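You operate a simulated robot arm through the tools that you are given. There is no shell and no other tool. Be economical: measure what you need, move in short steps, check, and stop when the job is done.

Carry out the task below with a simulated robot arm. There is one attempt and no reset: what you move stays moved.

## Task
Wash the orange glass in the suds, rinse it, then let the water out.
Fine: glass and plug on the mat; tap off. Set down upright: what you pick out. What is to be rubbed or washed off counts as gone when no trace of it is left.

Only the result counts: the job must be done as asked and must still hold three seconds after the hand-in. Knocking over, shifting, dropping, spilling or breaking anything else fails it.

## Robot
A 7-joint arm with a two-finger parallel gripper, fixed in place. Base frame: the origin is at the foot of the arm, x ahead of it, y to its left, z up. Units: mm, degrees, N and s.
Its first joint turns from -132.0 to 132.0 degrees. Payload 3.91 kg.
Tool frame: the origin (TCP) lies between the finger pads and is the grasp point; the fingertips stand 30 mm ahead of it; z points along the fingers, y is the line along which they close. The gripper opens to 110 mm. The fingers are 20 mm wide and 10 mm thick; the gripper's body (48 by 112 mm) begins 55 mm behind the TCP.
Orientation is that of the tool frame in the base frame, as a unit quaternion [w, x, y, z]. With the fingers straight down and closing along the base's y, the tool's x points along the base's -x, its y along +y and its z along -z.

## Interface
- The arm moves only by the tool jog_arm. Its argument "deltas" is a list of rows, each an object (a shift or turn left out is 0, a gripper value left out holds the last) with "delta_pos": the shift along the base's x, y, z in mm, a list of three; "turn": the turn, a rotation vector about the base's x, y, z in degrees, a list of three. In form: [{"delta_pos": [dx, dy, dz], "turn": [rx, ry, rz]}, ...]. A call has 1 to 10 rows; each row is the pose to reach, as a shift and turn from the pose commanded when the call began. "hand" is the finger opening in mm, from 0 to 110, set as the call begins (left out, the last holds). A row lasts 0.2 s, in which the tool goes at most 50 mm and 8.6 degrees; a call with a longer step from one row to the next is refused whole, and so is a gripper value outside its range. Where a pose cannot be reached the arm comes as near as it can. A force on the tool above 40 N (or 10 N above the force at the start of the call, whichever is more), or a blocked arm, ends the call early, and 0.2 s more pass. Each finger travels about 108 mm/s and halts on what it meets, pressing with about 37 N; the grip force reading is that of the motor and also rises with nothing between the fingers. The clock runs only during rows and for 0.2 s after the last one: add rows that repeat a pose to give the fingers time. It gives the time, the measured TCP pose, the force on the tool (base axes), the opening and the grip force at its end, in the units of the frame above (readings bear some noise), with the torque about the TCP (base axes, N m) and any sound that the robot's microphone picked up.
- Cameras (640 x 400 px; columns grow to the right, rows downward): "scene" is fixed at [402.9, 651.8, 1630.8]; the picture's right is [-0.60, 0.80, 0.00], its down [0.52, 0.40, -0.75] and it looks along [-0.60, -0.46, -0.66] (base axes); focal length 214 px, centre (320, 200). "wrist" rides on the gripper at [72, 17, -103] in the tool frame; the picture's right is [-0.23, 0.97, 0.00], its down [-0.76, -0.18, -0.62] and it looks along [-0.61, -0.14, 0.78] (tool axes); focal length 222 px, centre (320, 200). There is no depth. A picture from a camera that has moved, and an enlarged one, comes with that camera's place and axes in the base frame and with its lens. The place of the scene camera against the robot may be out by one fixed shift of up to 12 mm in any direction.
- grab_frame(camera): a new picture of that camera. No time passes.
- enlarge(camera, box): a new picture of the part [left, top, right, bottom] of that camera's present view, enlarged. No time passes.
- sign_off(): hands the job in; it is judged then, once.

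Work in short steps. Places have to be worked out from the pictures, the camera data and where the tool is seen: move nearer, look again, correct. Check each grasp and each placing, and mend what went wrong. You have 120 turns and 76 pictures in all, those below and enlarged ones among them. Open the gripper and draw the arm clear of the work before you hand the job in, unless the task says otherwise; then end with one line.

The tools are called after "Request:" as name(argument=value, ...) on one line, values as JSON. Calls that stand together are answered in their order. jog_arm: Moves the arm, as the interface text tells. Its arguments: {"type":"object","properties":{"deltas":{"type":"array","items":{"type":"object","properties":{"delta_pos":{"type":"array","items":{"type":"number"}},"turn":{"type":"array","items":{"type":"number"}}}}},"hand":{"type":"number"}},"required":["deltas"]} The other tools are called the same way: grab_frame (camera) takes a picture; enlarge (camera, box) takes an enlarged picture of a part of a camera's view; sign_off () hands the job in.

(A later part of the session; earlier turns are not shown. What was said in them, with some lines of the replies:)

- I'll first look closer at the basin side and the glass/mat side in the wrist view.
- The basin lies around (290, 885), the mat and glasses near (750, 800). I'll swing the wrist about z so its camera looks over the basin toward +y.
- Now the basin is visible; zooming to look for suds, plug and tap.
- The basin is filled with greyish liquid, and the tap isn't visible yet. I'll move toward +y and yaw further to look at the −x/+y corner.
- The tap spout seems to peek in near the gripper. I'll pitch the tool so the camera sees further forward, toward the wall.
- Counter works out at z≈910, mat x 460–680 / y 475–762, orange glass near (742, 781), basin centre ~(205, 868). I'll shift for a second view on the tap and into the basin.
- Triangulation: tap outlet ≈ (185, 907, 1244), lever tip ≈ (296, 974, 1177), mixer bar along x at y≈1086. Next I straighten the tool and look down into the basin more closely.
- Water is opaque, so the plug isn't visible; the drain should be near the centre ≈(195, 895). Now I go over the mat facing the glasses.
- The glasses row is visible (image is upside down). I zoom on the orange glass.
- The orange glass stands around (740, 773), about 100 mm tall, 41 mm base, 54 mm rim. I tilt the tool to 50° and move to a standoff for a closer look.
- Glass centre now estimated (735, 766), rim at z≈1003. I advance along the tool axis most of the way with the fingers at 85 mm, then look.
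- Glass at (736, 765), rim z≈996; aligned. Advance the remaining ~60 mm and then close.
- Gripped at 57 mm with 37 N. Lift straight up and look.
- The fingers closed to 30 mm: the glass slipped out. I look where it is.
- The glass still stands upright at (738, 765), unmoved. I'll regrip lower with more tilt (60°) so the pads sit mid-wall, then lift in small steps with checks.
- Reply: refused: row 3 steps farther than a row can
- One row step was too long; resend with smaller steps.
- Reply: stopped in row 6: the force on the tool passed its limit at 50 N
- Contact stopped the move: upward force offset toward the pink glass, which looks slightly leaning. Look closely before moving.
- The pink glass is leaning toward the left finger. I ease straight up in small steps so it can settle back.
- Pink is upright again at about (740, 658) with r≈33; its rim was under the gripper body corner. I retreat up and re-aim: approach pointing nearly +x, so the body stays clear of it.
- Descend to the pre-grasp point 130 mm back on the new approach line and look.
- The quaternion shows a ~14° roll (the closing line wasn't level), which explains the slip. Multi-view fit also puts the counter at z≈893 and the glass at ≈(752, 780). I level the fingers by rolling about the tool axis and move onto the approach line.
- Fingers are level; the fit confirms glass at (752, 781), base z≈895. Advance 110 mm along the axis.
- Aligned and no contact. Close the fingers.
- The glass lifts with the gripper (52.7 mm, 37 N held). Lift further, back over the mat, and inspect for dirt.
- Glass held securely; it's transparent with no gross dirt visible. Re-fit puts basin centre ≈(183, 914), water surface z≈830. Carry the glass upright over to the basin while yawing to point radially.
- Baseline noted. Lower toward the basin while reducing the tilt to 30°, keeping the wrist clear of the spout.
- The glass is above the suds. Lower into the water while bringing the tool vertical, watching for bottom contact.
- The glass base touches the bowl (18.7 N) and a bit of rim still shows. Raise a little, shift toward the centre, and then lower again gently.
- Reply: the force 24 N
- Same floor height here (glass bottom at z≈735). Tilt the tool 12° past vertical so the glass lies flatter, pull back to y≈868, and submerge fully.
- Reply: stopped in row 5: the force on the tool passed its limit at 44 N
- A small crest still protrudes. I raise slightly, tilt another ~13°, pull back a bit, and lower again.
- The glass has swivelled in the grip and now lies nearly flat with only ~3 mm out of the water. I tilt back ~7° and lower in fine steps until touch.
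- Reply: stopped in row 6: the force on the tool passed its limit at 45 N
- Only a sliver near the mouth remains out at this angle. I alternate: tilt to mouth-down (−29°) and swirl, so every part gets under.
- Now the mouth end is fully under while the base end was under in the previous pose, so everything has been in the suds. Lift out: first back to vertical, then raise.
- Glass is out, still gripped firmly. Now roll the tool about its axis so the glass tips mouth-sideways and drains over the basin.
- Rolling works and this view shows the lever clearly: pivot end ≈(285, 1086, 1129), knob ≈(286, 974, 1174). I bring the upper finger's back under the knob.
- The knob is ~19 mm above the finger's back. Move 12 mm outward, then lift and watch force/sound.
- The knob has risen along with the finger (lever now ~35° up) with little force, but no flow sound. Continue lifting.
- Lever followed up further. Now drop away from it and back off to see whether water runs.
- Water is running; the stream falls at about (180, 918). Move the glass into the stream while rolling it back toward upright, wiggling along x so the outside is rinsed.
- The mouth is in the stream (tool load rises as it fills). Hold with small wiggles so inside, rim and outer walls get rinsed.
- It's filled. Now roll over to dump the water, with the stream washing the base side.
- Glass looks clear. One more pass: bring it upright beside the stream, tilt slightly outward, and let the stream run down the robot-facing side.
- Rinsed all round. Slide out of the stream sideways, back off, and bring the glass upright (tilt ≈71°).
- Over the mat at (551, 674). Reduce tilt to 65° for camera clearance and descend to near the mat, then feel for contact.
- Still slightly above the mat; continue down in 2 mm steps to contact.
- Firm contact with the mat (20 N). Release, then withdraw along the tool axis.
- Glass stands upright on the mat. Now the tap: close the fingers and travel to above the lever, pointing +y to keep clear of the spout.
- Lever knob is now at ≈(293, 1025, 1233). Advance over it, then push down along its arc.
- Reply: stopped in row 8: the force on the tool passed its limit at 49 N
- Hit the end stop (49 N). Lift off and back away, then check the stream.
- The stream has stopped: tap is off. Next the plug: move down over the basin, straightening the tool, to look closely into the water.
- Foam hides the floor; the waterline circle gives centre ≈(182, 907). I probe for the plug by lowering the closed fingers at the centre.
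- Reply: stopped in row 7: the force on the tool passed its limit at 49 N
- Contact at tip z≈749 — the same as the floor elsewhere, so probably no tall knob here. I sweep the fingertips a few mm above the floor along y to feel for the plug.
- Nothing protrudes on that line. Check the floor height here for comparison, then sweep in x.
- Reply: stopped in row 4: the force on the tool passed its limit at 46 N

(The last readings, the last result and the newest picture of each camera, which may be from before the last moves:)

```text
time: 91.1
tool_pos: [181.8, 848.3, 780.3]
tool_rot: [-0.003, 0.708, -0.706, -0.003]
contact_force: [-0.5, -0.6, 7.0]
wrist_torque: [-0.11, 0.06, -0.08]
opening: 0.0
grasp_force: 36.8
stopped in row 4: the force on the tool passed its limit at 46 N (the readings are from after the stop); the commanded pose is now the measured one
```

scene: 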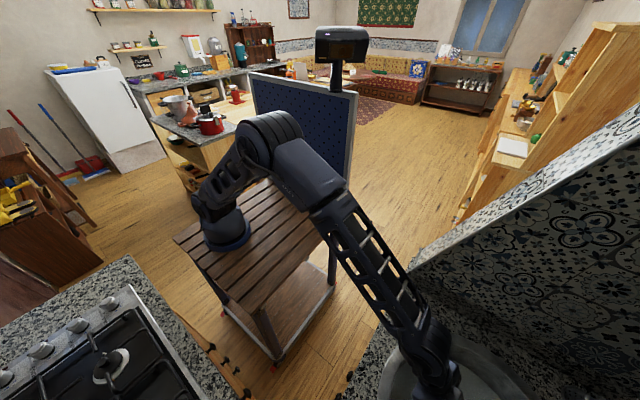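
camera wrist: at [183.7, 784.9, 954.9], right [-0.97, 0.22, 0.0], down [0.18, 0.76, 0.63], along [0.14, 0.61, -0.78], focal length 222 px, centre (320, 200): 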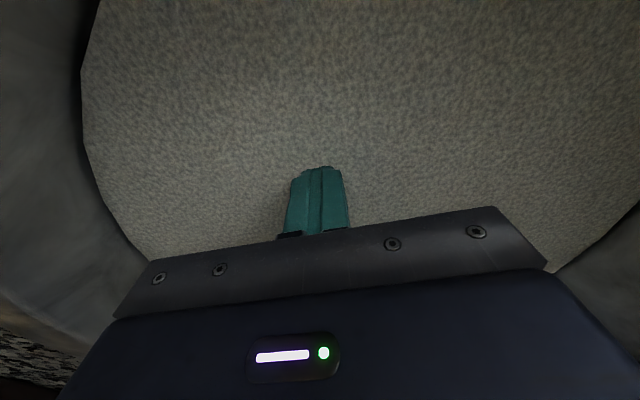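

Floor is flat. Sweep again with the fingers opened to 50 mm (outward), then 95 mm (back), covering neighbouring lines.

Request:
jog_arm(deltas=[{"delta_pos": [0, 0, 5]}, {"delta_pos": [0, 12, 5]}, {"delta_pos": [0, 24, 5]}, {"delta_pos": [0, 36, 5]}, {"delta_pos": [0, 48, 5]}, {"delta_pos": [0, 60, 5]}, {"delta_pos": [0, 72, 5]}, {"delta_pos": [0, 84, 5]}, {"delta_pos": [0, 96, 5]}, {"delta_pos": [0, 108, 5]}], hand=45)

Request:
jog_arm(deltas=[{"delta_pos": [0, 0, 0]}, {"delta_pos": [0, -14, 0]}, {"delta_pos": [0, -28, 0]}, {"delta_pos": [0, -42, 0]}, {"delta_pos": [0, -56, 0]}, {"delta_pos": [0, -70, 0]}, {"delta_pos": [0, -84, 0]}, {"delta_pos": [0, -98, 0]}, {"delta_pos": [0, -110, 0]}], hand=90)

```text
time: 93.3
tool_pos: [182.6, 958.0, 784.4]
tool_rot: [-0.002, 0.708, -0.706, -0.003]
contact_force: [-0.4, -0.7, 0.4]
wrist_torque: [0.01, 0.0, 0.04]
opening: 44.8
grasp_force: 0.1
```

```text
time: 95.3
tool_pos: [184.2, 849.7, 785.1]
tool_rot: [-0.003, 0.708, -0.706, -0.002]
contact_force: [-0.5, -0.2, 0.1]
wrist_torque: [0.0, -0.01, 0.01]
opening: 90.0
grasp_force: 0.0
```

Nothing stopped the sweep; perhaps the plug was nudged or lies elsewhere. Raise and take a look at the water level.

Request:
jog_arm(deltas=[{"delta_pos": [0, 0, 20]}, {"delta_pos": [0, 0, 50]}, {"delta_pos": [0, -8, 80], "turn": [4, 0, 0]}])

Request:
grab_frame(camera="wrist")

```text
time: 96.1
tool_pos: [183.7, 840.2, 863.4]
tool_rot: [-0.027, 0.708, -0.705, -0.027]
contact_force: [-0.6, 0.6, -0.1]
wrist_torque: [0.0, -0.03, 0.02]
opening: 90.0
grasp_force: 0.0
```

```text
8 pictures are left
camera wrist: at [166.1, 760.4, 961.1], right [-0.97, 0.22, 0.02], down [0.18, 0.71, 0.68], along [0.14, 0.66, -0.73], focal length 222 px, centre (320, 200)
```

wrist: 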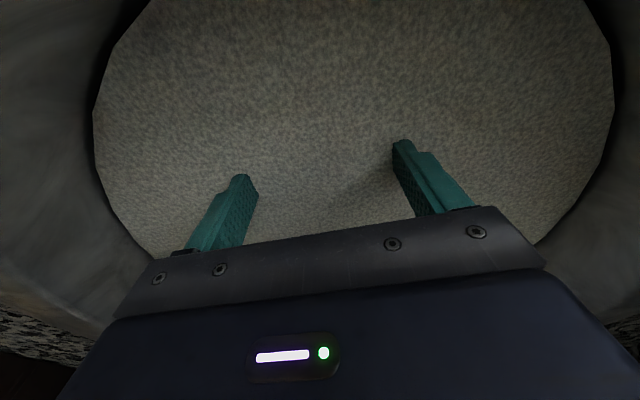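

A clean circle fit gives drain centre ≈(180, 918), water at z≈843, not draining. I try a pinch test right at floor level there: open 90, lower to touch, then close.

Request:
jog_arm(deltas=[{"delta_pos": [-3, 30, -20], "turn": [-4, 0, 0]}, {"delta_pos": [-3, 60, -45], "turn": [-4, 0, 0]}, {"delta_pos": [-3, 78, -65], "turn": [-4, 0, 0]}, {"delta_pos": [-3, 78, -76], "turn": [-4, 0, 0]}, {"delta_pos": [-3, 78, -80], "turn": [-4, 0, 0]}, {"delta_pos": [-3, 78, -82], "turn": [-4, 0, 0]}, {"delta_pos": [-3, 78, -84], "turn": [-4, 0, 0]}, {"delta_pos": [-3, 78, -85], "turn": [-4, 0, 0]}])

Request:
jog_arm(deltas=[{"delta_pos": [0, 0, 1]}, {"delta_pos": [0, 0, 1]}, {"delta_pos": [0, 0, 1]}, {"delta_pos": [0, 0, 1]}, {"delta_pos": [0, 0, 1]}], hand=0)

```text
time: 97.9
tool_pos: [179.8, 917.2, 780.0]
tool_rot: [-0.003, 0.708, -0.706, -0.003]
contact_force: [-0.4, -2.1, 8.6]
wrist_torque: [-0.16, -0.38, -0.14]
opening: 89.7
grasp_force: 0.2
```

```text
time: 99.1
tool_pos: [180.6, 916.6, 780.9]
tool_rot: [-0.003, 0.708, -0.706, -0.003]
contact_force: [-2.1, 1.1, 6.7]
wrist_torque: [-0.07, 0.05, -0.03]
opening: 0.0
grasp_force: 37.2
```

Nothing at the very centre. I sweep closed fingertips only ~1–2 mm above the floor, outward then inward.

Request:
jog_arm(deltas=[{"delta_pos": [0, 10, 1]}, {"delta_pos": [0, 20, 1]}, {"delta_pos": [0, 30, 1]}, {"delta_pos": [0, 40, 1]}, {"delta_pos": [0, 50, 1]}, {"delta_pos": [0, 60, 1]}, {"delta_pos": [0, 70, 1]}, {"delta_pos": [0, 80, 1]}])

Request:
jog_arm(deltas=[{"delta_pos": [0, -20, 0]}, {"delta_pos": [0, -40, 0]}, {"delta_pos": [0, -60, 0]}, {"delta_pos": [0, -80, 0]}, {"delta_pos": [0, -100, 0]}, {"delta_pos": [0, -120, 0]}, {"delta_pos": [0, -140, 0]}, {"delta_pos": [0, -155, 0]}, {"delta_pos": [0, -170, 0]}])

```text
time: 100.9
tool_pos: [179.9, 962.3, 782.4]
tool_rot: [-0.003, 0.708, -0.706, -0.003]
contact_force: [0.0, 0.1, -0.2]
wrist_torque: [-0.03, 0.02, -0.01]
opening: 0.0
grasp_force: 37.3
out of reach, approached as far as the arm can: row 5, 6, 7, 8
```

```text
time: 102.4
tool_pos: [180.0, 839.9, 783.5]
tool_rot: [-0.007, 0.707, -0.707, -0.007]
contact_force: [2.2, 31.3, -10.8]
wrist_torque: [-2.35, -0.01, -0.32]
opening: 0.0
grasp_force: 37.4
stopped in row 7: the force on the tool passed its limit at 85 N (the readings are from after the stop); the commanded pose is now the measured one
```

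That stop was the camera housing meeting the bowl wall, not a plug. Now sweep along x at y≈905, both ways.

Request:
jog_arm(deltas=[{"delta_pos": [0, 25, 0]}, {"delta_pos": [0, 60, 0]}, {"delta_pos": [15, 65, -1]}, {"delta_pos": [30, 65, -1]}, {"delta_pos": [45, 65, -1]}, {"delta_pos": [60, 65, -1]}, {"delta_pos": [75, 65, -1]}, {"delta_pos": [90, 65, -1]}])

Request:
jog_arm(deltas=[{"delta_pos": [-30, 0, 0]}, {"delta_pos": [-60, 0, 0]}, {"delta_pos": [-90, 0, 0]}, {"delta_pos": [-105, 0, 0]}, {"delta_pos": [-120, 0, 0]}, {"delta_pos": [-135, 0, 0]}, {"delta_pos": [-150, 0, 0]}, {"delta_pos": [-165, 0, 0]}, {"delta_pos": [-180, 0, 0]}])

```text
time: 104.2
tool_pos: [270.6, 903.6, 780.1]
tool_rot: [-0.004, 0.707, -0.707, -0.006]
contact_force: [-0.6, 0.5, -0.2]
wrist_torque: [0.03, -0.06, 0.01]
opening: 0.2
grasp_force: 37.9
```

```text
time: 106.2
tool_pos: [88.9, 903.2, 782.9]
tool_rot: [-0.006, 0.707, -0.707, -0.006]
contact_force: [6.1, -1.4, 3.7]
wrist_torque: [0.01, -0.05, -0.02]
opening: 0.1
grasp_force: 37.4
```

No protrusion on the cross lines; the first central probe's torque hinted that only the inner edge of the fingertips was supported — maybe a recess beyond. Probe downward at (180, 922).

Request:
jog_arm(deltas=[{"delta_pos": [20, 5, 5]}, {"delta_pos": [55, 12, 8]}, {"delta_pos": [91, 19, 8]}, {"delta_pos": [91, 19, 3]}, {"delta_pos": [91, 19, -1]}, {"delta_pos": [91, 19, -4]}, {"delta_pos": [91, 19, -7]}, {"delta_pos": [91, 19, -10]}, {"delta_pos": [91, 19, -13]}])

```text
time: 107.8
tool_pos: [181.8, 921.7, 779.8]
tool_rot: [-0.007, 0.708, -0.706, -0.007]
contact_force: [0.4, -6.5, 10.4]
wrist_torque: [-0.34, 0.0, -0.06]
opening: 0.0
grasp_force: 36.9
stopped in row 8: the force on the tool passed its limit at 46 N (the readings are from after the stop); the commanded pose is now the measured one
```

Floor again. The swept area is clear, so the drain is likely toward the rear. Tilt the tool outward 30° to reach there and sweep toward +y.

Request:
jog_arm(deltas=[{"delta_pos": [0, 0, 10]}, {"delta_pos": [0, 3, 14], "turn": [7.5, 0, 0]}, {"delta_pos": [0, 6, 14], "turn": [15, 0, 0]}, {"delta_pos": [0, 10, 12], "turn": [22.5, 0, 0]}, {"delta_pos": [0, 14, 11], "turn": [30, 0, 0]}])

Request:
jog_arm(deltas=[{"delta_pos": [0, 8, 0]}, {"delta_pos": [0, 16, 0]}, {"delta_pos": [0, 24, 0]}, {"delta_pos": [0, 32, 0]}, {"delta_pos": [0, 40, 0]}, {"delta_pos": [0, 48, 0]}, {"delta_pos": [0, 56, 0]}, {"delta_pos": [0, 64, 0]}])

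```text
time: 109.0
tool_pos: [181.3, 936.4, 790.3]
tool_rot: [-0.189, 0.681, -0.681, -0.19]
contact_force: [1.1, 0.1, -0.9]
wrist_torque: [-0.01, 0.01, 0.03]
opening: 0.0
grasp_force: 36.8
```

```text
time: 110.8
tool_pos: [181.1, 1000.7, 790.6]
tool_rot: [-0.19, 0.682, -0.681, -0.19]
contact_force: [0.2, -0.1, 0.0]
wrist_torque: [-0.01, -0.04, -0.01]
opening: 0.1
grasp_force: 37.7
```

Nothing on that line either. Sweep sideways across the rear: tip y≈985, in x both ways, then another strip at y≈960.

Request:
jog_arm(deltas=[{"delta_pos": [0, -28, -2]}, {"delta_pos": [15, -28, -2]}, {"delta_pos": [30, -28, -2]}, {"delta_pos": [45, -28, -2]}, {"delta_pos": [60, -28, -2]}, {"delta_pos": [70, -28, -2]}, {"delta_pos": [70, -50, -2]}, {"delta_pos": [45, -50, -2]}, {"delta_pos": [20, -50, -2]}, {"delta_pos": [0, -50, -2]}])

Request:
jog_arm(deltas=[{"delta_pos": [-15, 0, 0]}, {"delta_pos": [-30, 0, 0]}, {"delta_pos": [-45, 0, 0]}, {"delta_pos": [-60, 0, 0]}, {"delta_pos": [-70, 0, 0]}, {"delta_pos": [-70, 22, 0]}, {"delta_pos": [-50, 22, 0]}, {"delta_pos": [-30, 22, 0]}, {"delta_pos": [-10, 22, 0]}])

```text
time: 113.0
tool_pos: [181.8, 950.1, 787.6]
tool_rot: [-0.189, 0.682, -0.681, -0.189]
contact_force: [0.7, -0.1, -0.4]
wrist_torque: [0.01, 0.03, 0.02]
opening: 0.1
grasp_force: 37.4
```

```text
time: 115.0
tool_pos: [170.9, 972.9, 788.4]
tool_rot: [-0.188, 0.682, -0.681, -0.189]
contact_force: [-0.2, -0.2, 0.0]
wrist_torque: [0.04, -0.03, -0.03]
opening: 0.3
grasp_force: 36.7
```

Rear is clear. Now the front part: tilt the tool the other way (−30°) and sweep x along tip y≈850 and ≈825.

Request:
jog_arm(deltas=[{"delta_pos": [5, -10, 20], "turn": [-7.5, 0, 0]}, {"delta_pos": [10, -25, 25], "turn": [-15, 0, 0]}, {"delta_pos": [10, -40, 25], "turn": [-22.5, 0, 0]}, {"delta_pos": [10, -55, 25], "turn": [-30, 0, 0]}, {"delta_pos": [10, -70, 20], "turn": [-37.5, 0, 0]}, {"delta_pos": [10, -85, 12], "turn": [-45, 0, 0]}, {"delta_pos": [10, -98, 5], "turn": [-52.5, 0, 0]}, {"delta_pos": [10, -106, 0], "turn": [-60, 0, 0]}])

Request:
jog_arm(deltas=[{"delta_pos": [15, 0, 0]}, {"delta_pos": [30, 0, 0]}, {"delta_pos": [45, 0, 0]}, {"delta_pos": [60, 0, 0]}, {"delta_pos": [70, 0, 0]}, {"delta_pos": [60, -22, 0]}, {"delta_pos": [40, -24, 0]}, {"delta_pos": [20, -24, 0]}, {"delta_pos": [0, -24, 0]}])

Request:
jog_arm(deltas=[{"delta_pos": [-15, 0, 0]}, {"delta_pos": [-30, 0, 0]}, {"delta_pos": [-45, 0, 0]}, {"delta_pos": [-60, 10, 0]}, {"delta_pos": [-70, 24, 0]}, {"delta_pos": [-50, 24, 0]}, {"delta_pos": [-30, 24, 0]}, {"delta_pos": [-10, 24, 0]}])

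```text
time: 116.8
tool_pos: [180.6, 857.2, 789.9]
tool_rot: [0.177, 0.685, -0.684, 0.177]
contact_force: [0.1, -0.8, -0.5]
wrist_torque: [-0.01, -0.02, 0.02]
opening: 0.0
grasp_force: 37.4
out of reach, approached as far as the arm can: row 8
```

```text
time: 118.8
tool_pos: [181.4, 835.2, 788.7]
tool_rot: [0.176, 0.685, -0.684, 0.177]
contact_force: [0.5, -0.1, -0.2]
wrist_torque: [0.0, 0.0, 0.01]
opening: 0.0
grasp_force: 37.0
out of reach, approached as far as the arm can: row 5
```

```text
time: 120.7
tool_pos: [171.8, 859.3, 789.0]
tool_rot: [0.177, 0.685, -0.684, 0.177]
contact_force: [-0.3, 0.2, 0.3]
wrist_torque: [-0.01, 0.0, 0.02]
opening: 0.0
grasp_force: 37.3
```

Still nothing 7 mm above the floor; a slim knob could have slipped between the lines. Use closing pinches as full-width probes: first strip at y≈877.

Request:
jog_arm(deltas=[{"delta_pos": [2, 4, 15], "turn": [7.5, 0, 0]}, {"delta_pos": [5, 8, 15], "turn": [15, 0, 0]}, {"delta_pos": [8, 12, 12], "turn": [22.5, 0, 0]}, {"delta_pos": [8, 18, 4], "turn": [29.2, 0, 0]}, {"delta_pos": [8, 18, -4], "turn": [29.2, 0, 0]}, {"delta_pos": [8, 18, -6], "turn": [29.2, 0, 0]}], hand=108)

Request:
jog_arm(deltas=[{}, {}, {}, {}], hand=0)

Request:
jog_arm(deltas=[{"delta_pos": [0, 0, 3]}, {"delta_pos": [0, 30, 3]}, {"delta_pos": [0, 65, 3]}, {"delta_pos": [0, 65, 1]}], hand=108)

Request:
jog_arm(deltas=[{}, {}, {}, {}], hand=0)

```text
time: 122.0
tool_pos: [179.0, 877.3, 781.9]
tool_rot: [-0.001, 0.707, -0.707, -0.002]
contact_force: [0.1, -0.5, 0.2]
wrist_torque: [-0.01, -0.01, 0.04]
opening: 107.7
grasp_force: 0.1
```

```text
time: 123.0
tool_pos: [179.2, 878.3, 781.9]
tool_rot: [-0.001, 0.707, -0.707, -0.001]
contact_force: [-0.9, 0.0, 0.6]
wrist_torque: [0.03, -0.01, 0.01]
opening: 0.0
grasp_force: 37.2
```

```text
time: 124.0
tool_pos: [178.6, 942.9, 782.7]
tool_rot: [-0.001, 0.708, -0.706, -0.001]
contact_force: [-0.2, 0.5, -0.6]
wrist_torque: [0.0, 0.07, 0.0]
opening: 108.1
grasp_force: 0.0
```

```text
time: 125.0
tool_pos: [179.1, 942.7, 782.7]
tool_rot: [-0.001, 0.707, -0.707, -0.001]
contact_force: [-0.1, -0.1, 0.1]
wrist_torque: [-0.01, 0.01, 0.01]
opening: 0.1
grasp_force: 37.2
```

No catch anywhere, so I need better information. Raise out of the water and take a close look at the round object on the counter behind the basin and at the basin itself.

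Request:
jog_arm(deltas=[{"delta_pos": [0, -15, 25], "turn": [4, 0, 0]}, {"delta_pos": [0, -30, 55], "turn": [8, 0, 0]}, {"delta_pos": [0, -45, 90], "turn": [14, 0, 0]}, {"delta_pos": [0, -60, 125], "turn": [20, 0, 0]}, {"delta_pos": [0, -80, 160], "turn": [26, 0, 0]}, {"delta_pos": [0, -105, 195], "turn": [32, 0, 0]}, {"delta_pos": [0, -130, 230], "turn": [38, 0, 0]}])

Request:
jog_arm(deltas=[{"turn": [0, 0, 8]}, {"turn": [0, 0, 16]}, {"turn": [0, 0, 24]}, {"turn": [0, 0, 30]}])

Request:
grab_frame(camera="wrist")

```text
time: 126.7
tool_pos: [180.4, 811.4, 1012.1]
tool_rot: [0.232, -0.668, 0.669, 0.231]
contact_force: [-0.3, 0.2, -0.6]
wrist_torque: [0.05, 0.02, 0.04]
opening: 0.0
grasp_force: 37.2
```

```text
time: 127.7
tool_pos: [179.1, 811.8, 1013.7]
tool_rot: [-0.165, 0.819, -0.472, -0.283]
contact_force: [0.1, -0.1, 0.0]
wrist_torque: [-0.03, -0.09, -0.01]
opening: 0.0
grasp_force: 37.8
```

```text
7 pictures are left
camera wrist: at [223.7, 699.1, 1050.1], right [-0.93, -0.34, 0.14], down [0.05, 0.27, 0.96], along [-0.36, 0.9, -0.24], focal length 222 px, centre (320, 200)
```

wrist: 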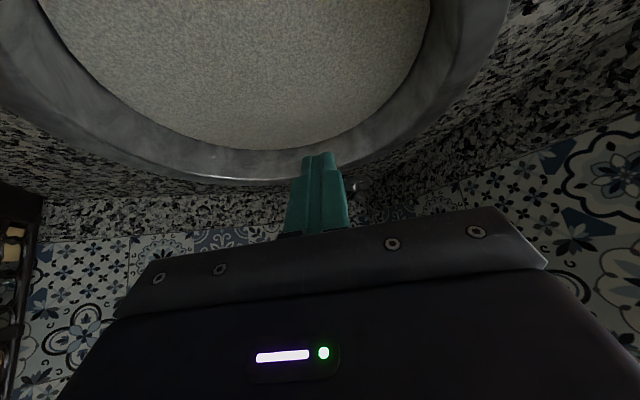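

The object is hidden behind the fingertips; yaw 20° more and enlarge there.

Request:
jog_arm(deltas=[{"delta_pos": [0, 0, 10], "turn": [0, 0, 8]}, {"delta_pos": [0, 0, 20], "turn": [0, 0, 16]}, {"delta_pos": [0, 0, 30], "turn": [0, 0, 22]}])

Request:
enlarge(camera="wrist", box=[200, 130, 320, 220])

```text
time: 128.4
tool_pos: [178.1, 813.4, 1042.1]
tool_rot: [-0.106, 0.894, -0.306, -0.31]
contact_force: [0.7, -0.2, 1.1]
wrist_torque: [-0.01, -0.03, -0.04]
opening: 0.1
grasp_force: 36.6
```

```text
4.44 times, centred on (260, 175) of wrist
camera zoom: at [262.7, 725.5, 1080.1], right [-0.74, -0.66, 0.14], down [-0.06, 0.27, 0.96], along [-0.67, 0.7, -0.24], focal length 987 px, centre (587, 311)
```

zoom: 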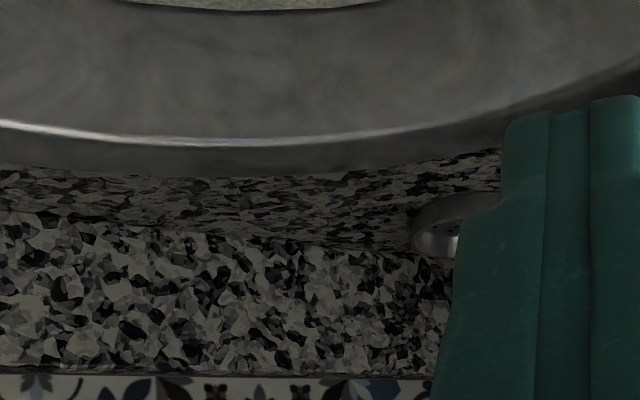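

That is just a strainer-like item on the counter, out of the work. Remaining unswept pockets are left/right of the floor; return to vertical over the basin to sweep columns x≈258 and x≈102.

Request:
jog_arm(deltas=[{"delta_pos": [5, 0, -8], "turn": [0, 0, -8]}, {"delta_pos": [15, 0, -16], "turn": [0, 0, -16]}, {"delta_pos": [25, 0, -24], "turn": [0, 0, -24]}, {"delta_pos": [35, 0, -32], "turn": [0, 0, -32]}, {"delta_pos": [45, 0, -40], "turn": [0, 0, -40]}, {"delta_pos": [55, 0, -50], "turn": [0, 0, -48]}, {"delta_pos": [60, 0, -60], "turn": [0, 0, -52]}])

Request:
jog_arm(deltas=[{"delta_pos": [2, 8, -35], "turn": [-6, 0, 0]}, {"delta_pos": [4, 16, -70], "turn": [-13, 0, 0]}, {"delta_pos": [7, 24, -105], "turn": [-20, 0, 0]}, {"delta_pos": [10, 32, -140], "turn": [-27, 0, 0]}, {"delta_pos": [13, 40, -170], "turn": [-33, 0, 0]}, {"delta_pos": [15, 44, -192], "turn": [-38, 0, 0]}, {"delta_pos": [15, 44, -197], "turn": [-38, 0, 0]}])

Request:
jog_arm(deltas=[{"delta_pos": [0, 12, 0]}, {"delta_pos": [0, 24, 0]}, {"delta_pos": [0, 36, 0]}, {"delta_pos": [0, 48, 0]}, {"delta_pos": [0, 60, 0]}, {"delta_pos": [0, 72, 0]}, {"delta_pos": [0, 84, 0]}])

```text
time: 130.1
tool_pos: [238.8, 812.8, 983.7]
tool_rot: [0.233, -0.667, 0.669, 0.232]
contact_force: [-0.4, -0.4, -0.1]
wrist_torque: [0.02, 0.03, 0.03]
opening: 0.0
grasp_force: 37.1
```

```text
time: 131.7
tool_pos: [255.9, 855.9, 786.7]
tool_rot: [-0.001, 0.708, -0.706, -0.001]
contact_force: [-0.3, 0.3, 0.4]
wrist_torque: [-0.03, 0.01, 0.0]
opening: 0.1
grasp_force: 37.4
```

```text
time: 133.2
tool_pos: [252.3, 940.9, 788.7]
tool_rot: [0.001, -0.707, 0.707, 0.001]
contact_force: [-0.2, -1.2, -0.4]
wrist_torque: [0.03, -0.02, -0.01]
opening: 0.2
grasp_force: 37.1
```

Right column clear. Cross to x≈104 and sweep back toward −y.

Request:
jog_arm(deltas=[{"delta_pos": [-30, -8, -2]}, {"delta_pos": [-60, -8, -2]}, {"delta_pos": [-90, -8, -2]}, {"delta_pos": [-120, -8, -2]}, {"delta_pos": [-148, -8, -2]}, {"delta_pos": [-148, -24, -2]}, {"delta_pos": [-148, -40, -2]}, {"delta_pos": [-148, -56, -2]}, {"delta_pos": [-148, -72, -2]}, {"delta_pos": [-148, -84, -2]}])

```text
time: 135.5
tool_pos: [109.9, 860.2, 788.4]
tool_rot: [0.005, -0.706, 0.708, 0.004]
contact_force: [1.3, 4.8, 0.6]
wrist_torque: [-0.68, 0.23, -0.04]
opening: 0.1
grasp_force: 37.0
stopped in row 10: the force on the tool passed its limit at 60 N (the readings are from after the stop); the commanded pose is now the measured one
```

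That was the camera housing at the wall again. Perhaps the drain is a recess with the knob flush with the floor: test at the centre with fingers 24 mm apart, descending.

Request:
jog_arm(deltas=[{"delta_pos": [5, 15, 5]}, {"delta_pos": [30, 35, 8]}, {"delta_pos": [55, 50, 8]}, {"delta_pos": [71, 57, 5]}, {"delta_pos": [71, 57, -3]}, {"delta_pos": [71, 57, -7]}, {"delta_pos": [71, 57, -11]}, {"delta_pos": [71, 57, -15]}, {"delta_pos": [71, 57, -19]}, {"delta_pos": [71, 57, -23]}], hand=24)

```text
time: 137.3
tool_pos: [179.7, 918.9, 780.2]
tool_rot: [0.007, -0.706, 0.708, 0.005]
contact_force: [-0.6, -3.9, 7.9]
wrist_torque: [-0.22, 0.13, 0.14]
opening: 24.0
grasp_force: 0.0
stopped in row 9: the force on the tool passed its limit at 48 N (the readings are from after the stop); the commanded pose is now the measured one
```

Still the same floor. Check wall radii: earlier a light contact came at x≈79 on the left; sweep right to find where the wall begins there.

Request:
jog_arm(deltas=[{"delta_pos": [25, -10, 6]}, {"delta_pos": [65, -14, 6]}, {"delta_pos": [90, -14, 5]}, {"delta_pos": [100, -14, 5]}, {"delta_pos": [108, -14, 5]}, {"delta_pos": [116, -14, 5]}, {"delta_pos": [124, -14, 5]}, {"delta_pos": [132, -14, 5]}, {"delta_pos": [140, -14, 5]}], hand=0)

Request:
jog_arm(deltas=[{"delta_pos": [-45, 0, 0]}, {"delta_pos": [-90, 0, 0]}, {"delta_pos": [-135, 0, 0]}, {"delta_pos": [-180, 0, 0]}, {"delta_pos": [-200, 0, 0]}, {"delta_pos": [-215, 0, 0]}, {"delta_pos": [-225, 0, 0]}, {"delta_pos": [-235, 0, 0]}, {"delta_pos": [-245, 0, 0]}])

```text
time: 138.9
tool_pos: [294.8, 904.6, 783.1]
tool_rot: [-0.001, 0.708, -0.706, -0.007]
contact_force: [-3.9, -0.3, 0.3]
wrist_torque: [-0.05, -0.28, -0.07]
opening: 0.0
grasp_force: 36.2
stopped in row 8: the force on the tool passed its limit at 49 N (the readings are from after the stop); the commanded pose is now the measured one
```

```text
time: 140.5
tool_pos: [87.1, 907.2, 786.8]
tool_rot: [0.005, -0.706, 0.708, 0.004]
contact_force: [6.5, -1.3, 6.4]
wrist_torque: [0.04, 0.06, -0.03]
opening: 0.0
grasp_force: 37.0
stopped in row 7: the force on the tool passed its limit at 46 N (the readings are from after the stop); the commanded pose is now the measured one
```

Important: on the right the tip went free to r≈125 until the gripper body met the wall, but on the left it's blocked at x≈77, low down, with a sloped contact. That is likely the plug, near (55, 908). I raise and yaw +85° so the gripper fits there with the camera on the inner side.

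Request:
jog_arm(deltas=[{"delta_pos": [10, 0, 20]}, {"delta_pos": [20, 0, 50]}, {"delta_pos": [20, 0, 65], "turn": [0, 0, 8.5]}, {"delta_pos": [20, 0, 65], "turn": [0, 0, 17]}, {"delta_pos": [20, 0, 65], "turn": [0, 0, 25.5]}, {"delta_pos": [20, 0, 65], "turn": [0, 0, 34]}, {"delta_pos": [20, 0, 65], "turn": [0, 0, 42.5]}, {"delta_pos": [20, 0, 65], "turn": [0, 0, 51]}, {"delta_pos": [20, 0, 65], "turn": [0, 0, 59.5]}])

Request:
jog_arm(deltas=[{"turn": [0, 0, 8.5]}, {"turn": [0, 0, 17]}, {"turn": [0, 0, 25.5]}, {"turn": [0, 0, 28]}])

Request:
grab_frame(camera="wrist")

```text
time: 142.5
tool_pos: [106.1, 907.0, 850.3]
tool_rot: [-0.003, 0.965, -0.263, -0.006]
contact_force: [0.5, -0.5, 0.6]
wrist_torque: [0.0, 0.03, -0.03]
opening: 0.2
grasp_force: 36.8
```

```text
time: 143.5
tool_pos: [105.4, 906.8, 850.5]
tool_rot: [-0.001, 1.0, -0.023, -0.006]
contact_force: [-0.2, 0.0, 0.0]
wrist_torque: [-0.03, 0.03, 0.0]
opening: 0.2
grasp_force: 37.0
```

```text
5 pictures are left
camera wrist: at [177.4, 886.9, 953.1], right [-0.27, -0.96, 0.0], down [-0.74, 0.21, 0.63], along [-0.61, 0.17, -0.77], focal length 222 px, centre (320, 200)
```

wrist: 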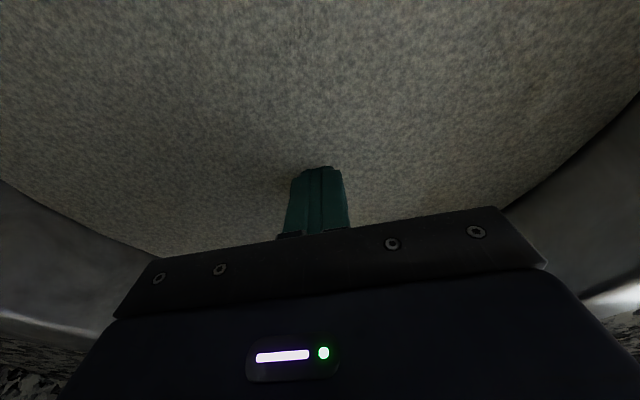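

Now probe downward at (60, 907) to get the object's height.

Request:
jog_arm(deltas=[{"delta_pos": [-22, 0, 0]}, {"delta_pos": [-45, 0, 0]}, {"delta_pos": [-45, 0, -12]}, {"delta_pos": [-45, 0, -24]}, {"delta_pos": [-45, 0, -34]}, {"delta_pos": [-45, 0, -44]}, {"delta_pos": [-45, 0, -54]}, {"delta_pos": [-45, 0, -62]}, {"delta_pos": [-45, 0, -70]}])

```text
time: 144.9
tool_pos: [58.1, 908.1, 814.9]
tool_rot: [-0.003, 1.0, -0.023, -0.007]
contact_force: [0.1, 0.8, 8.4]
wrist_torque: [0.01, -0.11, 0.0]
opening: 0.0
grasp_force: 36.8
stopped in row 7: the force on the tool passed its limit at 50 N (the readings are from after the stop); the commanded pose is now the measured one
```

Contact at tip z≈780, on the +x edge of the fingertips: a knob-like object ~30 mm tall near x≈70. Raise, open 70 mm, centre at x=70, lower beside it and close along y.

Request:
jog_arm(deltas=[{"delta_pos": [4, 0, 15]}, {"delta_pos": [12, 0, 25]}, {"delta_pos": [12, 0, 25]}, {"delta_pos": [12, 0, 25]}, {"delta_pos": [12, 0, 10]}, {"delta_pos": [12, 0, 0]}, {"delta_pos": [12, 0, -10]}, {"delta_pos": [12, 0, -18]}, {"delta_pos": [12, 0, -24]}], hand=70)

Request:
jog_arm(deltas=[{}, {}, {}, {}], hand=0)

```text
time: 146.9
tool_pos: [70.8, 909.0, 789.4]
tool_rot: [-0.003, 1.0, -0.023, -0.008]
contact_force: [0.0, 0.3, 1.1]
wrist_torque: [0.02, 0.01, -0.02]
opening: 69.8
grasp_force: 0.2
```

```text
time: 147.9
tool_pos: [71.4, 908.8, 790.8]
tool_rot: [-0.002, 1.0, -0.023, -0.007]
contact_force: [1.6, 8.5, 2.2]
wrist_torque: [0.47, -0.1, -0.1]
opening: 24.2
grasp_force: 37.1
```

Caught something 24 mm wide. Lift gently.

Request:
jog_arm(deltas=[{"delta_pos": [0, 4, 3]}, {"delta_pos": [0, 4, 8]}, {"delta_pos": [0, 4, 14]}, {"delta_pos": [0, 4, 22]}, {"delta_pos": [0, 4, 32]}])

```text
time: 149.1
tool_pos: [71.7, 912.1, 823.1]
tool_rot: [-0.003, 1.0, -0.023, -0.007]
contact_force: [0.0, 0.1, -0.8]
wrist_torque: [0.02, 0.0, -0.03]
opening: 23.9
grasp_force: 36.9
```

Still holding it. Bring it inward and up, tilting outward slightly to keep the wrist clear of the spout, then look.

Request:
jog_arm(deltas=[{"delta_pos": [5, -10, 20]}, {"delta_pos": [10, -30, 40], "turn": [5, 0, 0]}, {"delta_pos": [15, -55, 65], "turn": [11, 0, 0]}, {"delta_pos": [20, -75, 95], "turn": [17, 0, 0]}, {"delta_pos": [25, -90, 130], "turn": [23, 0, 0]}, {"delta_pos": [30, -105, 170], "turn": [29, 0, 0]}, {"delta_pos": [35, -120, 205], "turn": [29, 0, 0]}])

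Request:
grab_frame(camera="wrist")

```text
time: 150.7
tool_pos: [105.6, 791.8, 1024.9]
tool_rot: [-0.253, 0.967, -0.021, -0.012]
contact_force: [0.3, -1.1, -1.3]
wrist_torque: [-0.01, -0.02, -0.02]
opening: 23.8
grasp_force: 38.0
```

```text
4 pictures are left
camera wrist: at [178.6, 724.1, 1105.5], right [-0.27, -0.84, -0.47], down [-0.74, -0.12, 0.66], along [-0.61, 0.53, -0.59], focal length 222 px, centre (320, 200)
```

wrist: 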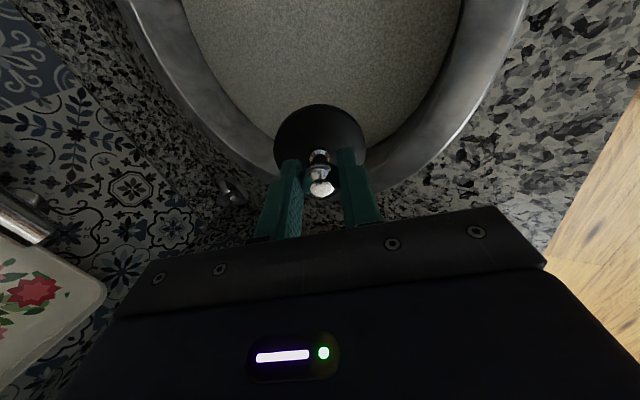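

I have the plug: a black disc with a metal knob, held upright. Bring the tool vertical and carry it to the mat.

Request:
jog_arm(deltas=[{"delta_pos": [12, -17, 14], "turn": [-7.2, 0, 0]}, {"delta_pos": [25, -35, 28], "turn": [-14.5, 0, 0]}, {"delta_pos": [37, -52, 42], "turn": [-21.7, 0, 0]}, {"delta_pos": [50, -70, 55], "turn": [-29, 0, 0]}])

Request:
jog_arm(deltas=[{"delta_pos": [25, -12, 0], "turn": [0, 0, -8.5]}, {"delta_pos": [50, -24, 0], "turn": [0, 0, -17]}, {"delta_pos": [75, -36, 0], "turn": [0, 0, -25.5]}, {"delta_pos": [100, -48, 0], "turn": [0, 0, -34]}, {"delta_pos": [125, -60, 0], "turn": [0, 0, -42.5]}, {"delta_pos": [150, -72, 0], "turn": [0, 0, -51]}, {"delta_pos": [175, -84, 0], "turn": [0, 0, -59.5]}, {"delta_pos": [200, -96, 0], "turn": [0, 0, -68]}, {"delta_pos": [225, -108, 0], "turn": [0, 0, -76.5]}, {"delta_pos": [250, -120, 0], "turn": [0, 0, -85]}])

Request:
jog_arm(deltas=[{"delta_pos": [20, -10, 0], "turn": [0, 0, -8.5]}, {"delta_pos": [40, -20, 0], "turn": [0, 0, -17]}, {"delta_pos": [60, -30, -10], "turn": [0, 0, -25.5]}, {"delta_pos": [85, -40, -25], "turn": [0, 0, -34]}, {"delta_pos": [110, -50, -45], "turn": [0, 0, -42.5]}, {"delta_pos": [125, -60, -65], "turn": [0, 0, -46]}])

Request:
grab_frame(camera="wrist")

```text
time: 151.7
tool_pos: [158.4, 719.8, 1082.2]
tool_rot: [-0.003, 1.0, -0.023, -0.007]
contact_force: [-0.2, 0.6, -1.6]
wrist_torque: [0.0, -0.01, 0.01]
opening: 23.6
grasp_force: 36.6
```

```text
time: 153.9
tool_pos: [405.5, 601.2, 1080.9]
tool_rot: [-0.007, 0.721, -0.693, -0.004]
contact_force: [0.6, 0.1, -0.7]
wrist_torque: [0.03, 0.0, 0.0]
opening: 23.8
grasp_force: 37.0
```

```text
time: 155.3
tool_pos: [531.0, 542.1, 1016.4]
tool_rot: [0.008, -0.394, 0.919, 0.001]
contact_force: [-0.5, 1.4, -0.1]
wrist_torque: [-0.01, -0.04, 0.0]
opening: 24.0
grasp_force: 36.7
```

```text
3 pictures are left
camera wrist: at [466.8, 500.1, 1119.2], right [-0.55, 0.84, 0.0], down [0.65, 0.42, 0.64], along [0.53, 0.35, -0.77], focal length 222 px, centre (320, 200)
```

wrist: 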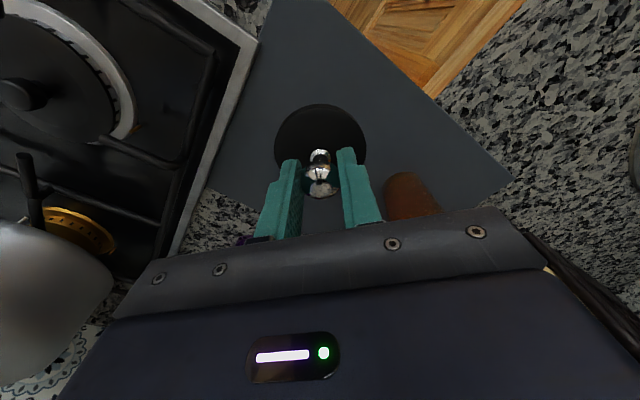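

Plug is above the mat, glass well clear. Lower until contact.

Request:
jog_arm(deltas=[{"delta_pos": [0, 0, -20]}, {"delta_pos": [0, 0, -38]}, {"delta_pos": [0, 0, -52]}, {"delta_pos": [0, 0, -58]}, {"delta_pos": [0, 0, -62]}])

Request:
jog_arm(deltas=[{"delta_pos": [0, 0, -2]}, {"delta_pos": [0, 0, -4]}, {"delta_pos": [0, 0, -6]}, {"delta_pos": [0, 0, -8]}, {"delta_pos": [0, 0, -10]}, {"delta_pos": [0, 0, -12]}, {"delta_pos": [0, 0, -14]}])

```text
time: 156.6
tool_pos: [531.9, 543.6, 959.3]
tool_rot: [0.01, -0.393, 0.919, 0.002]
contact_force: [-0.5, -0.8, 10.2]
wrist_torque: [0.28, -0.01, 0.03]
opening: 24.0
grasp_force: 36.8
stopped in row 5: the force on the tool passed its limit at 44 N (the readings are from after the stop); the commanded pose is now the measured one
```

```text
time: 157.1
tool_pos: [532.4, 543.1, 958.8]
tool_rot: [0.011, -0.393, 0.919, 0.002]
contact_force: [-1.7, -2.1, 11.0]
wrist_torque: [0.28, 0.1, 0.04]
opening: 23.8
grasp_force: 36.3
stopped in row 2: the force on the tool passed its limit at 45 N (the readings are from after the stop); the commanded pose is now the measured one
```

Resting firmly on the mat. Release and rise straight up.

Request:
jog_arm(deltas=[{}, {}, {}], hand=60)

Request:
jog_arm(deltas=[{"delta_pos": [0, 0, 15]}, {"delta_pos": [0, 0, 40]}, {"delta_pos": [0, 0, 75]}, {"delta_pos": [-20, -20, 110]}, {"delta_pos": [-45, -45, 140]}])

Request:
grab_frame(camera="wrist")

```text
time: 157.9
tool_pos: [532.4, 544.0, 957.9]
tool_rot: [0.011, -0.392, 0.92, 0.002]
contact_force: [-0.4, 0.1, 0.0]
wrist_torque: [-0.01, 0.03, 0.02]
opening: 59.8
grasp_force: 0.1
```

```text
time: 159.1
tool_pos: [485.9, 501.2, 1096.3]
tool_rot: [0.01, -0.394, 0.919, 0.0]
contact_force: [0.4, 0.2, -0.5]
wrist_torque: [-0.05, 0.01, 0.02]
opening: 59.7
grasp_force: 0.1
```

```text
2 pictures are left
camera wrist: at [422.6, 458.5, 1198.4], right [-0.55, 0.84, 0.0], down [0.64, 0.42, 0.64], along [0.54, 0.35, -0.77], focal length 222 px, centre (320, 200)
```

wrist: 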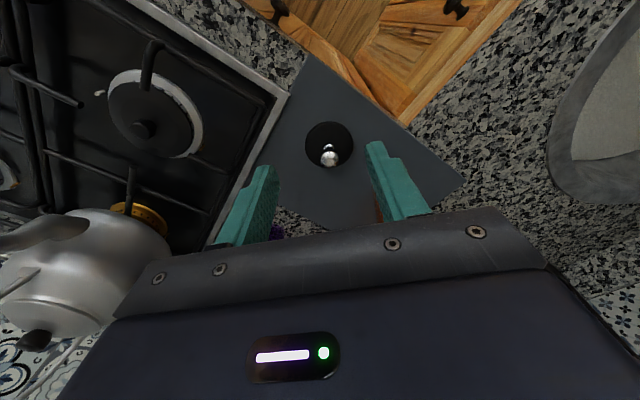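

The plug stands upright on the mat. Rise well clear and give the water time to drain, then check basin, glass and plug together.

Request:
jog_arm(deltas=[{"delta_pos": [-15, 10, 40]}, {"delta_pos": [-30, 20, 80]}, {"delta_pos": [-45, 30, 120]}, {"delta_pos": [-60, 40, 160]}, {"delta_pos": [-75, 50, 200]}, {"delta_pos": [-90, 60, 240]}, {"delta_pos": [-105, 70, 280]}, {"delta_pos": [-110, 75, 300]}, {"delta_pos": [-110, 75, 300]}, {"delta_pos": [-110, 75, 300]}])

Request:
jog_arm(deltas=[{}, {}, {}, {}, {}, {}, {}, {}, {}, {}])

Request:
jog_arm(deltas=[{}, {}, {}, {}, {}, {}, {}, {}, {}, {}])

Request:
jog_arm(deltas=[{}, {}, {}, {}, {}, {}, {}, {}, {}, {}])

Request:
grab_frame(camera="wrist")

```text
time: 161.3
tool_pos: [376.0, 574.7, 1395.4]
tool_rot: [0.011, -0.393, 0.919, 0.002]
contact_force: [-0.6, -0.6, 0.9]
wrist_torque: [0.01, 0.05, -0.01]
opening: 59.8
grasp_force: 0.1
```

```text
time: 163.5
tool_pos: [377.2, 575.0, 1396.4]
tool_rot: [0.01, -0.393, 0.919, 0.001]
contact_force: [0.2, -0.1, -0.2]
wrist_torque: [-0.01, -0.03, 0.0]
opening: 60.1
grasp_force: 0.0
```

```text
time: 165.7
tool_pos: [377.4, 574.7, 1396.7]
tool_rot: [0.011, -0.393, 0.92, 0.001]
contact_force: [0.0, 0.1, 0.2]
wrist_torque: [-0.02, 0.05, 0.03]
opening: 59.8
grasp_force: 0.0
```

```text
time: 167.9
tool_pos: [377.4, 575.5, 1395.3]
tool_rot: [0.01, -0.393, 0.92, 0.001]
contact_force: [-0.8, -0.2, -0.2]
wrist_torque: [-0.05, -0.01, 0.0]
opening: 60.1
grasp_force: 0.0
```

```text
1 pictures are left
camera wrist: at [311.9, 533.3, 1498.0], right [-0.55, 0.84, 0.0], down [0.64, 0.42, 0.64], along [0.54, 0.35, -0.77], focal length 222 px, centre (320, 200)
```

wrist: 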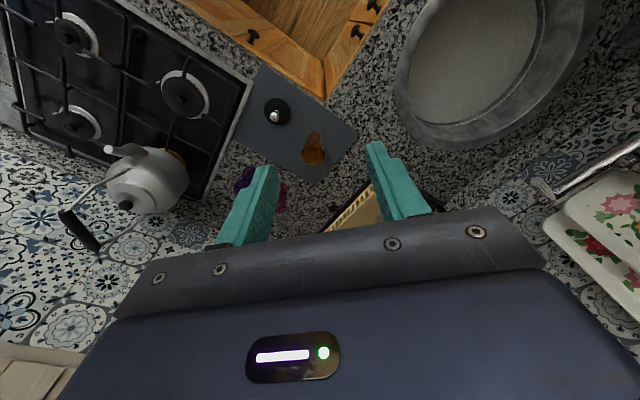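

Glass and plug both stand upright on the mat, tap off; water level appears to be falling. I wait longer for it to drain fully.

Request:
jog_arm(deltas=[{}, {}, {}, {}, {}, {}, {}, {}, {}, {}])

Request:
jog_arm(deltas=[{}, {}, {}, {}, {}, {}, {}, {}, {}, {}])

Request:
jog_arm(deltas=[{}, {}, {}, {}, {}, {}, {}, {}, {}, {}])

Request:
jog_arm(deltas=[{}, {}, {}, {}, {}, {}, {}, {}, {}, {}])

Request:
jog_arm(deltas=[{}, {}, {}, {}, {}, {}, {}, {}, {}, {}])

Request:
jog_arm(deltas=[{}, {}, {}, {}, {}, {}, {}, {}, {}, {}])

Request:
jog_arm(deltas=[{}, {}, {}, {}, {}, {}, {}, {}, {}, {}])

Request:
jog_arm(deltas=[{}, {}, {}, {}, {}, {}, {}, {}, {}, {}])

```text
time: 170.1
tool_pos: [377.0, 575.1, 1396.2]
tool_rot: [0.01, -0.393, 0.92, 0.002]
contact_force: [0.1, 0.8, -0.6]
wrist_torque: [0.01, 0.02, 0.0]
opening: 59.8
grasp_force: 0.1
```

```text
time: 172.3
tool_pos: [376.6, 575.5, 1396.5]
tool_rot: [0.01, -0.393, 0.919, 0.002]
contact_force: [-0.1, 1.2, 0.5]
wrist_torque: [0.01, -0.01, 0.02]
opening: 59.7
grasp_force: 0.0
```

```text
time: 174.5
tool_pos: [376.8, 576.2, 1396.2]
tool_rot: [0.01, -0.392, 0.92, 0.002]
contact_force: [0.2, 0.0, -0.4]
wrist_torque: [0.03, -0.03, -0.01]
opening: 60.1
grasp_force: 0.0
```

```text
time: 176.7
tool_pos: [376.5, 575.7, 1395.5]
tool_rot: [0.011, -0.393, 0.92, 0.002]
contact_force: [0.9, -0.4, 0.2]
wrist_torque: [0.0, -0.03, 0.0]
opening: 60.1
grasp_force: 0.1
```

```text
time: 178.9
tool_pos: [377.0, 576.1, 1397.9]
tool_rot: [0.011, -0.393, 0.919, 0.002]
contact_force: [0.6, -0.3, -0.3]
wrist_torque: [0.0, 0.02, -0.01]
opening: 59.8
grasp_force: 0.0
```

```text
time: 181.1
tool_pos: [377.0, 575.5, 1396.1]
tool_rot: [0.01, -0.393, 0.919, 0.001]
contact_force: [-1.4, 0.5, -0.9]
wrist_torque: [0.0, 0.03, 0.0]
opening: 60.1
grasp_force: 0.0
```

```text
time: 183.3
tool_pos: [376.9, 575.2, 1396.4]
tool_rot: [0.011, -0.393, 0.919, 0.001]
contact_force: [-0.1, -0.7, -0.1]
wrist_torque: [0.01, -0.01, 0.01]
opening: 59.8
grasp_force: 0.0
```

```text
time: 185.5
tool_pos: [377.5, 575.2, 1397.7]
tool_rot: [0.011, -0.394, 0.919, 0.002]
contact_force: [0.5, 0.5, -0.5]
wrist_torque: [0.03, 0.0, 0.01]
opening: 60.1
grasp_force: 0.1
```

Wait a further 22 s, then use the last picture on the basin.

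Request:
jog_arm(deltas=[{}, {}, {}, {}, {}, {}, {}, {}, {}, {}])

Request:
jog_arm(deltas=[{}, {}, {}, {}, {}, {}, {}, {}, {}, {}])

Request:
jog_arm(deltas=[{}, {}, {}, {}, {}, {}, {}, {}, {}, {}])

Request:
jog_arm(deltas=[{}, {}, {}, {}, {}, {}, {}, {}, {}, {}])

Request:
jog_arm(deltas=[{}, {}, {}, {}, {}, {}, {}, {}, {}, {}])

Request:
jog_arm(deltas=[{}, {}, {}, {}, {}, {}, {}, {}, {}, {}])

Request:
jog_arm(deltas=[{}, {}, {}, {}, {}, {}, {}, {}, {}, {}])

Request:
jog_arm(deltas=[{}, {}, {}, {}, {}, {}, {}, {}, {}, {}])

Request:
jog_arm(deltas=[{}, {}, {}, {}, {}, {}, {}, {}, {}, {}])

Request:
jog_arm(deltas=[{}, {}, {}, {}, {}, {}, {}, {}, {}, {}])

Request:
grab_frame(camera="wrist")

```text
time: 187.7
tool_pos: [376.0, 576.4, 1397.3]
tool_rot: [0.01, -0.393, 0.919, 0.001]
contact_force: [0.5, -0.1, -0.3]
wrist_torque: [-0.03, 0.0, 0.01]
opening: 60.0
grasp_force: 0.0
```

```text
time: 189.9
tool_pos: [377.5, 574.7, 1396.7]
tool_rot: [0.011, -0.393, 0.92, 0.002]
contact_force: [0.5, -0.7, -0.2]
wrist_torque: [-0.01, 0.05, 0.0]
opening: 60.0
grasp_force: 0.1
```

```text
time: 192.1
tool_pos: [376.0, 576.4, 1395.3]
tool_rot: [0.01, -0.393, 0.919, 0.002]
contact_force: [-0.1, -0.4, -0.2]
wrist_torque: [0.0, -0.01, 0.03]
opening: 60.0
grasp_force: 0.1
```

```text
time: 194.3
tool_pos: [376.4, 574.9, 1395.6]
tool_rot: [0.01, -0.393, 0.92, 0.002]
contact_force: [-0.3, 0.3, 0.4]
wrist_torque: [0.01, 0.0, -0.02]
opening: 59.9
grasp_force: 0.1
```

```text
time: 196.5
tool_pos: [376.8, 574.8, 1396.2]
tool_rot: [0.01, -0.393, 0.919, 0.002]
contact_force: [0.1, 0.7, 0.1]
wrist_torque: [0.03, 0.08, -0.02]
opening: 59.9
grasp_force: 0.1
```

```text
time: 198.7
tool_pos: [377.1, 575.6, 1395.2]
tool_rot: [0.011, -0.393, 0.92, 0.002]
contact_force: [0.4, 0.3, -0.2]
wrist_torque: [0.0, -0.03, -0.02]
opening: 60.2
grasp_force: 0.0
```

```text
time: 200.9
tool_pos: [378.0, 575.7, 1396.4]
tool_rot: [0.011, -0.393, 0.919, 0.001]
contact_force: [-0.9, -0.1, -0.6]
wrist_torque: [0.01, 0.02, -0.02]
opening: 59.9
grasp_force: 0.0
```

```text
time: 203.1
tool_pos: [376.8, 574.3, 1396.1]
tool_rot: [0.011, -0.393, 0.919, 0.002]
contact_force: [-0.1, -0.9, 0.7]
wrist_torque: [0.01, 0.02, 0.04]
opening: 60.1
grasp_force: 0.1
```

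```text
time: 205.3
tool_pos: [376.8, 576.5, 1396.0]
tool_rot: [0.01, -0.392, 0.92, 0.002]
contact_force: [0.6, 0.0, -0.5]
wrist_torque: [0.01, 0.0, -0.02]
opening: 59.9
grasp_force: 0.0
```

```text
time: 207.5
tool_pos: [375.8, 574.4, 1396.0]
tool_rot: [0.011, -0.393, 0.919, 0.002]
contact_force: [-0.3, 0.4, -0.4]
wrist_torque: [-0.02, 0.01, -0.01]
opening: 60.5
grasp_force: 0.1
```

```text
0 pictures are left
camera wrist: at [311.9, 533.3, 1498.0], right [-0.55, 0.84, 0.0], down [0.64, 0.42, 0.64], along [0.54, 0.35, -0.77], focal length 222 px, centre (320, 200)
```

wrist: 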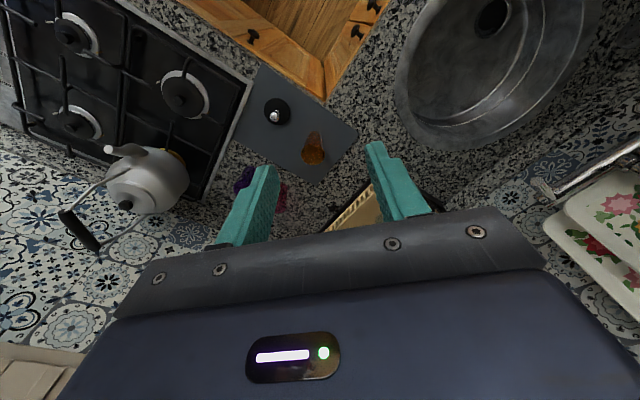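

The basin is empty and the drain hole is open. The glass and plug stand upright on the mat, the tap is off, and the arm is clear, so I hand in.

Request:
sign_off()

```text
The job is handed in.
```

The orange glass was washed in the suds and rinsed, the water is drained, the tap is off, and the glass and plug stand upright on the mat; earlier, the gripper pressed on the pink glass and tipped it slightly, but it settled back upright in place.
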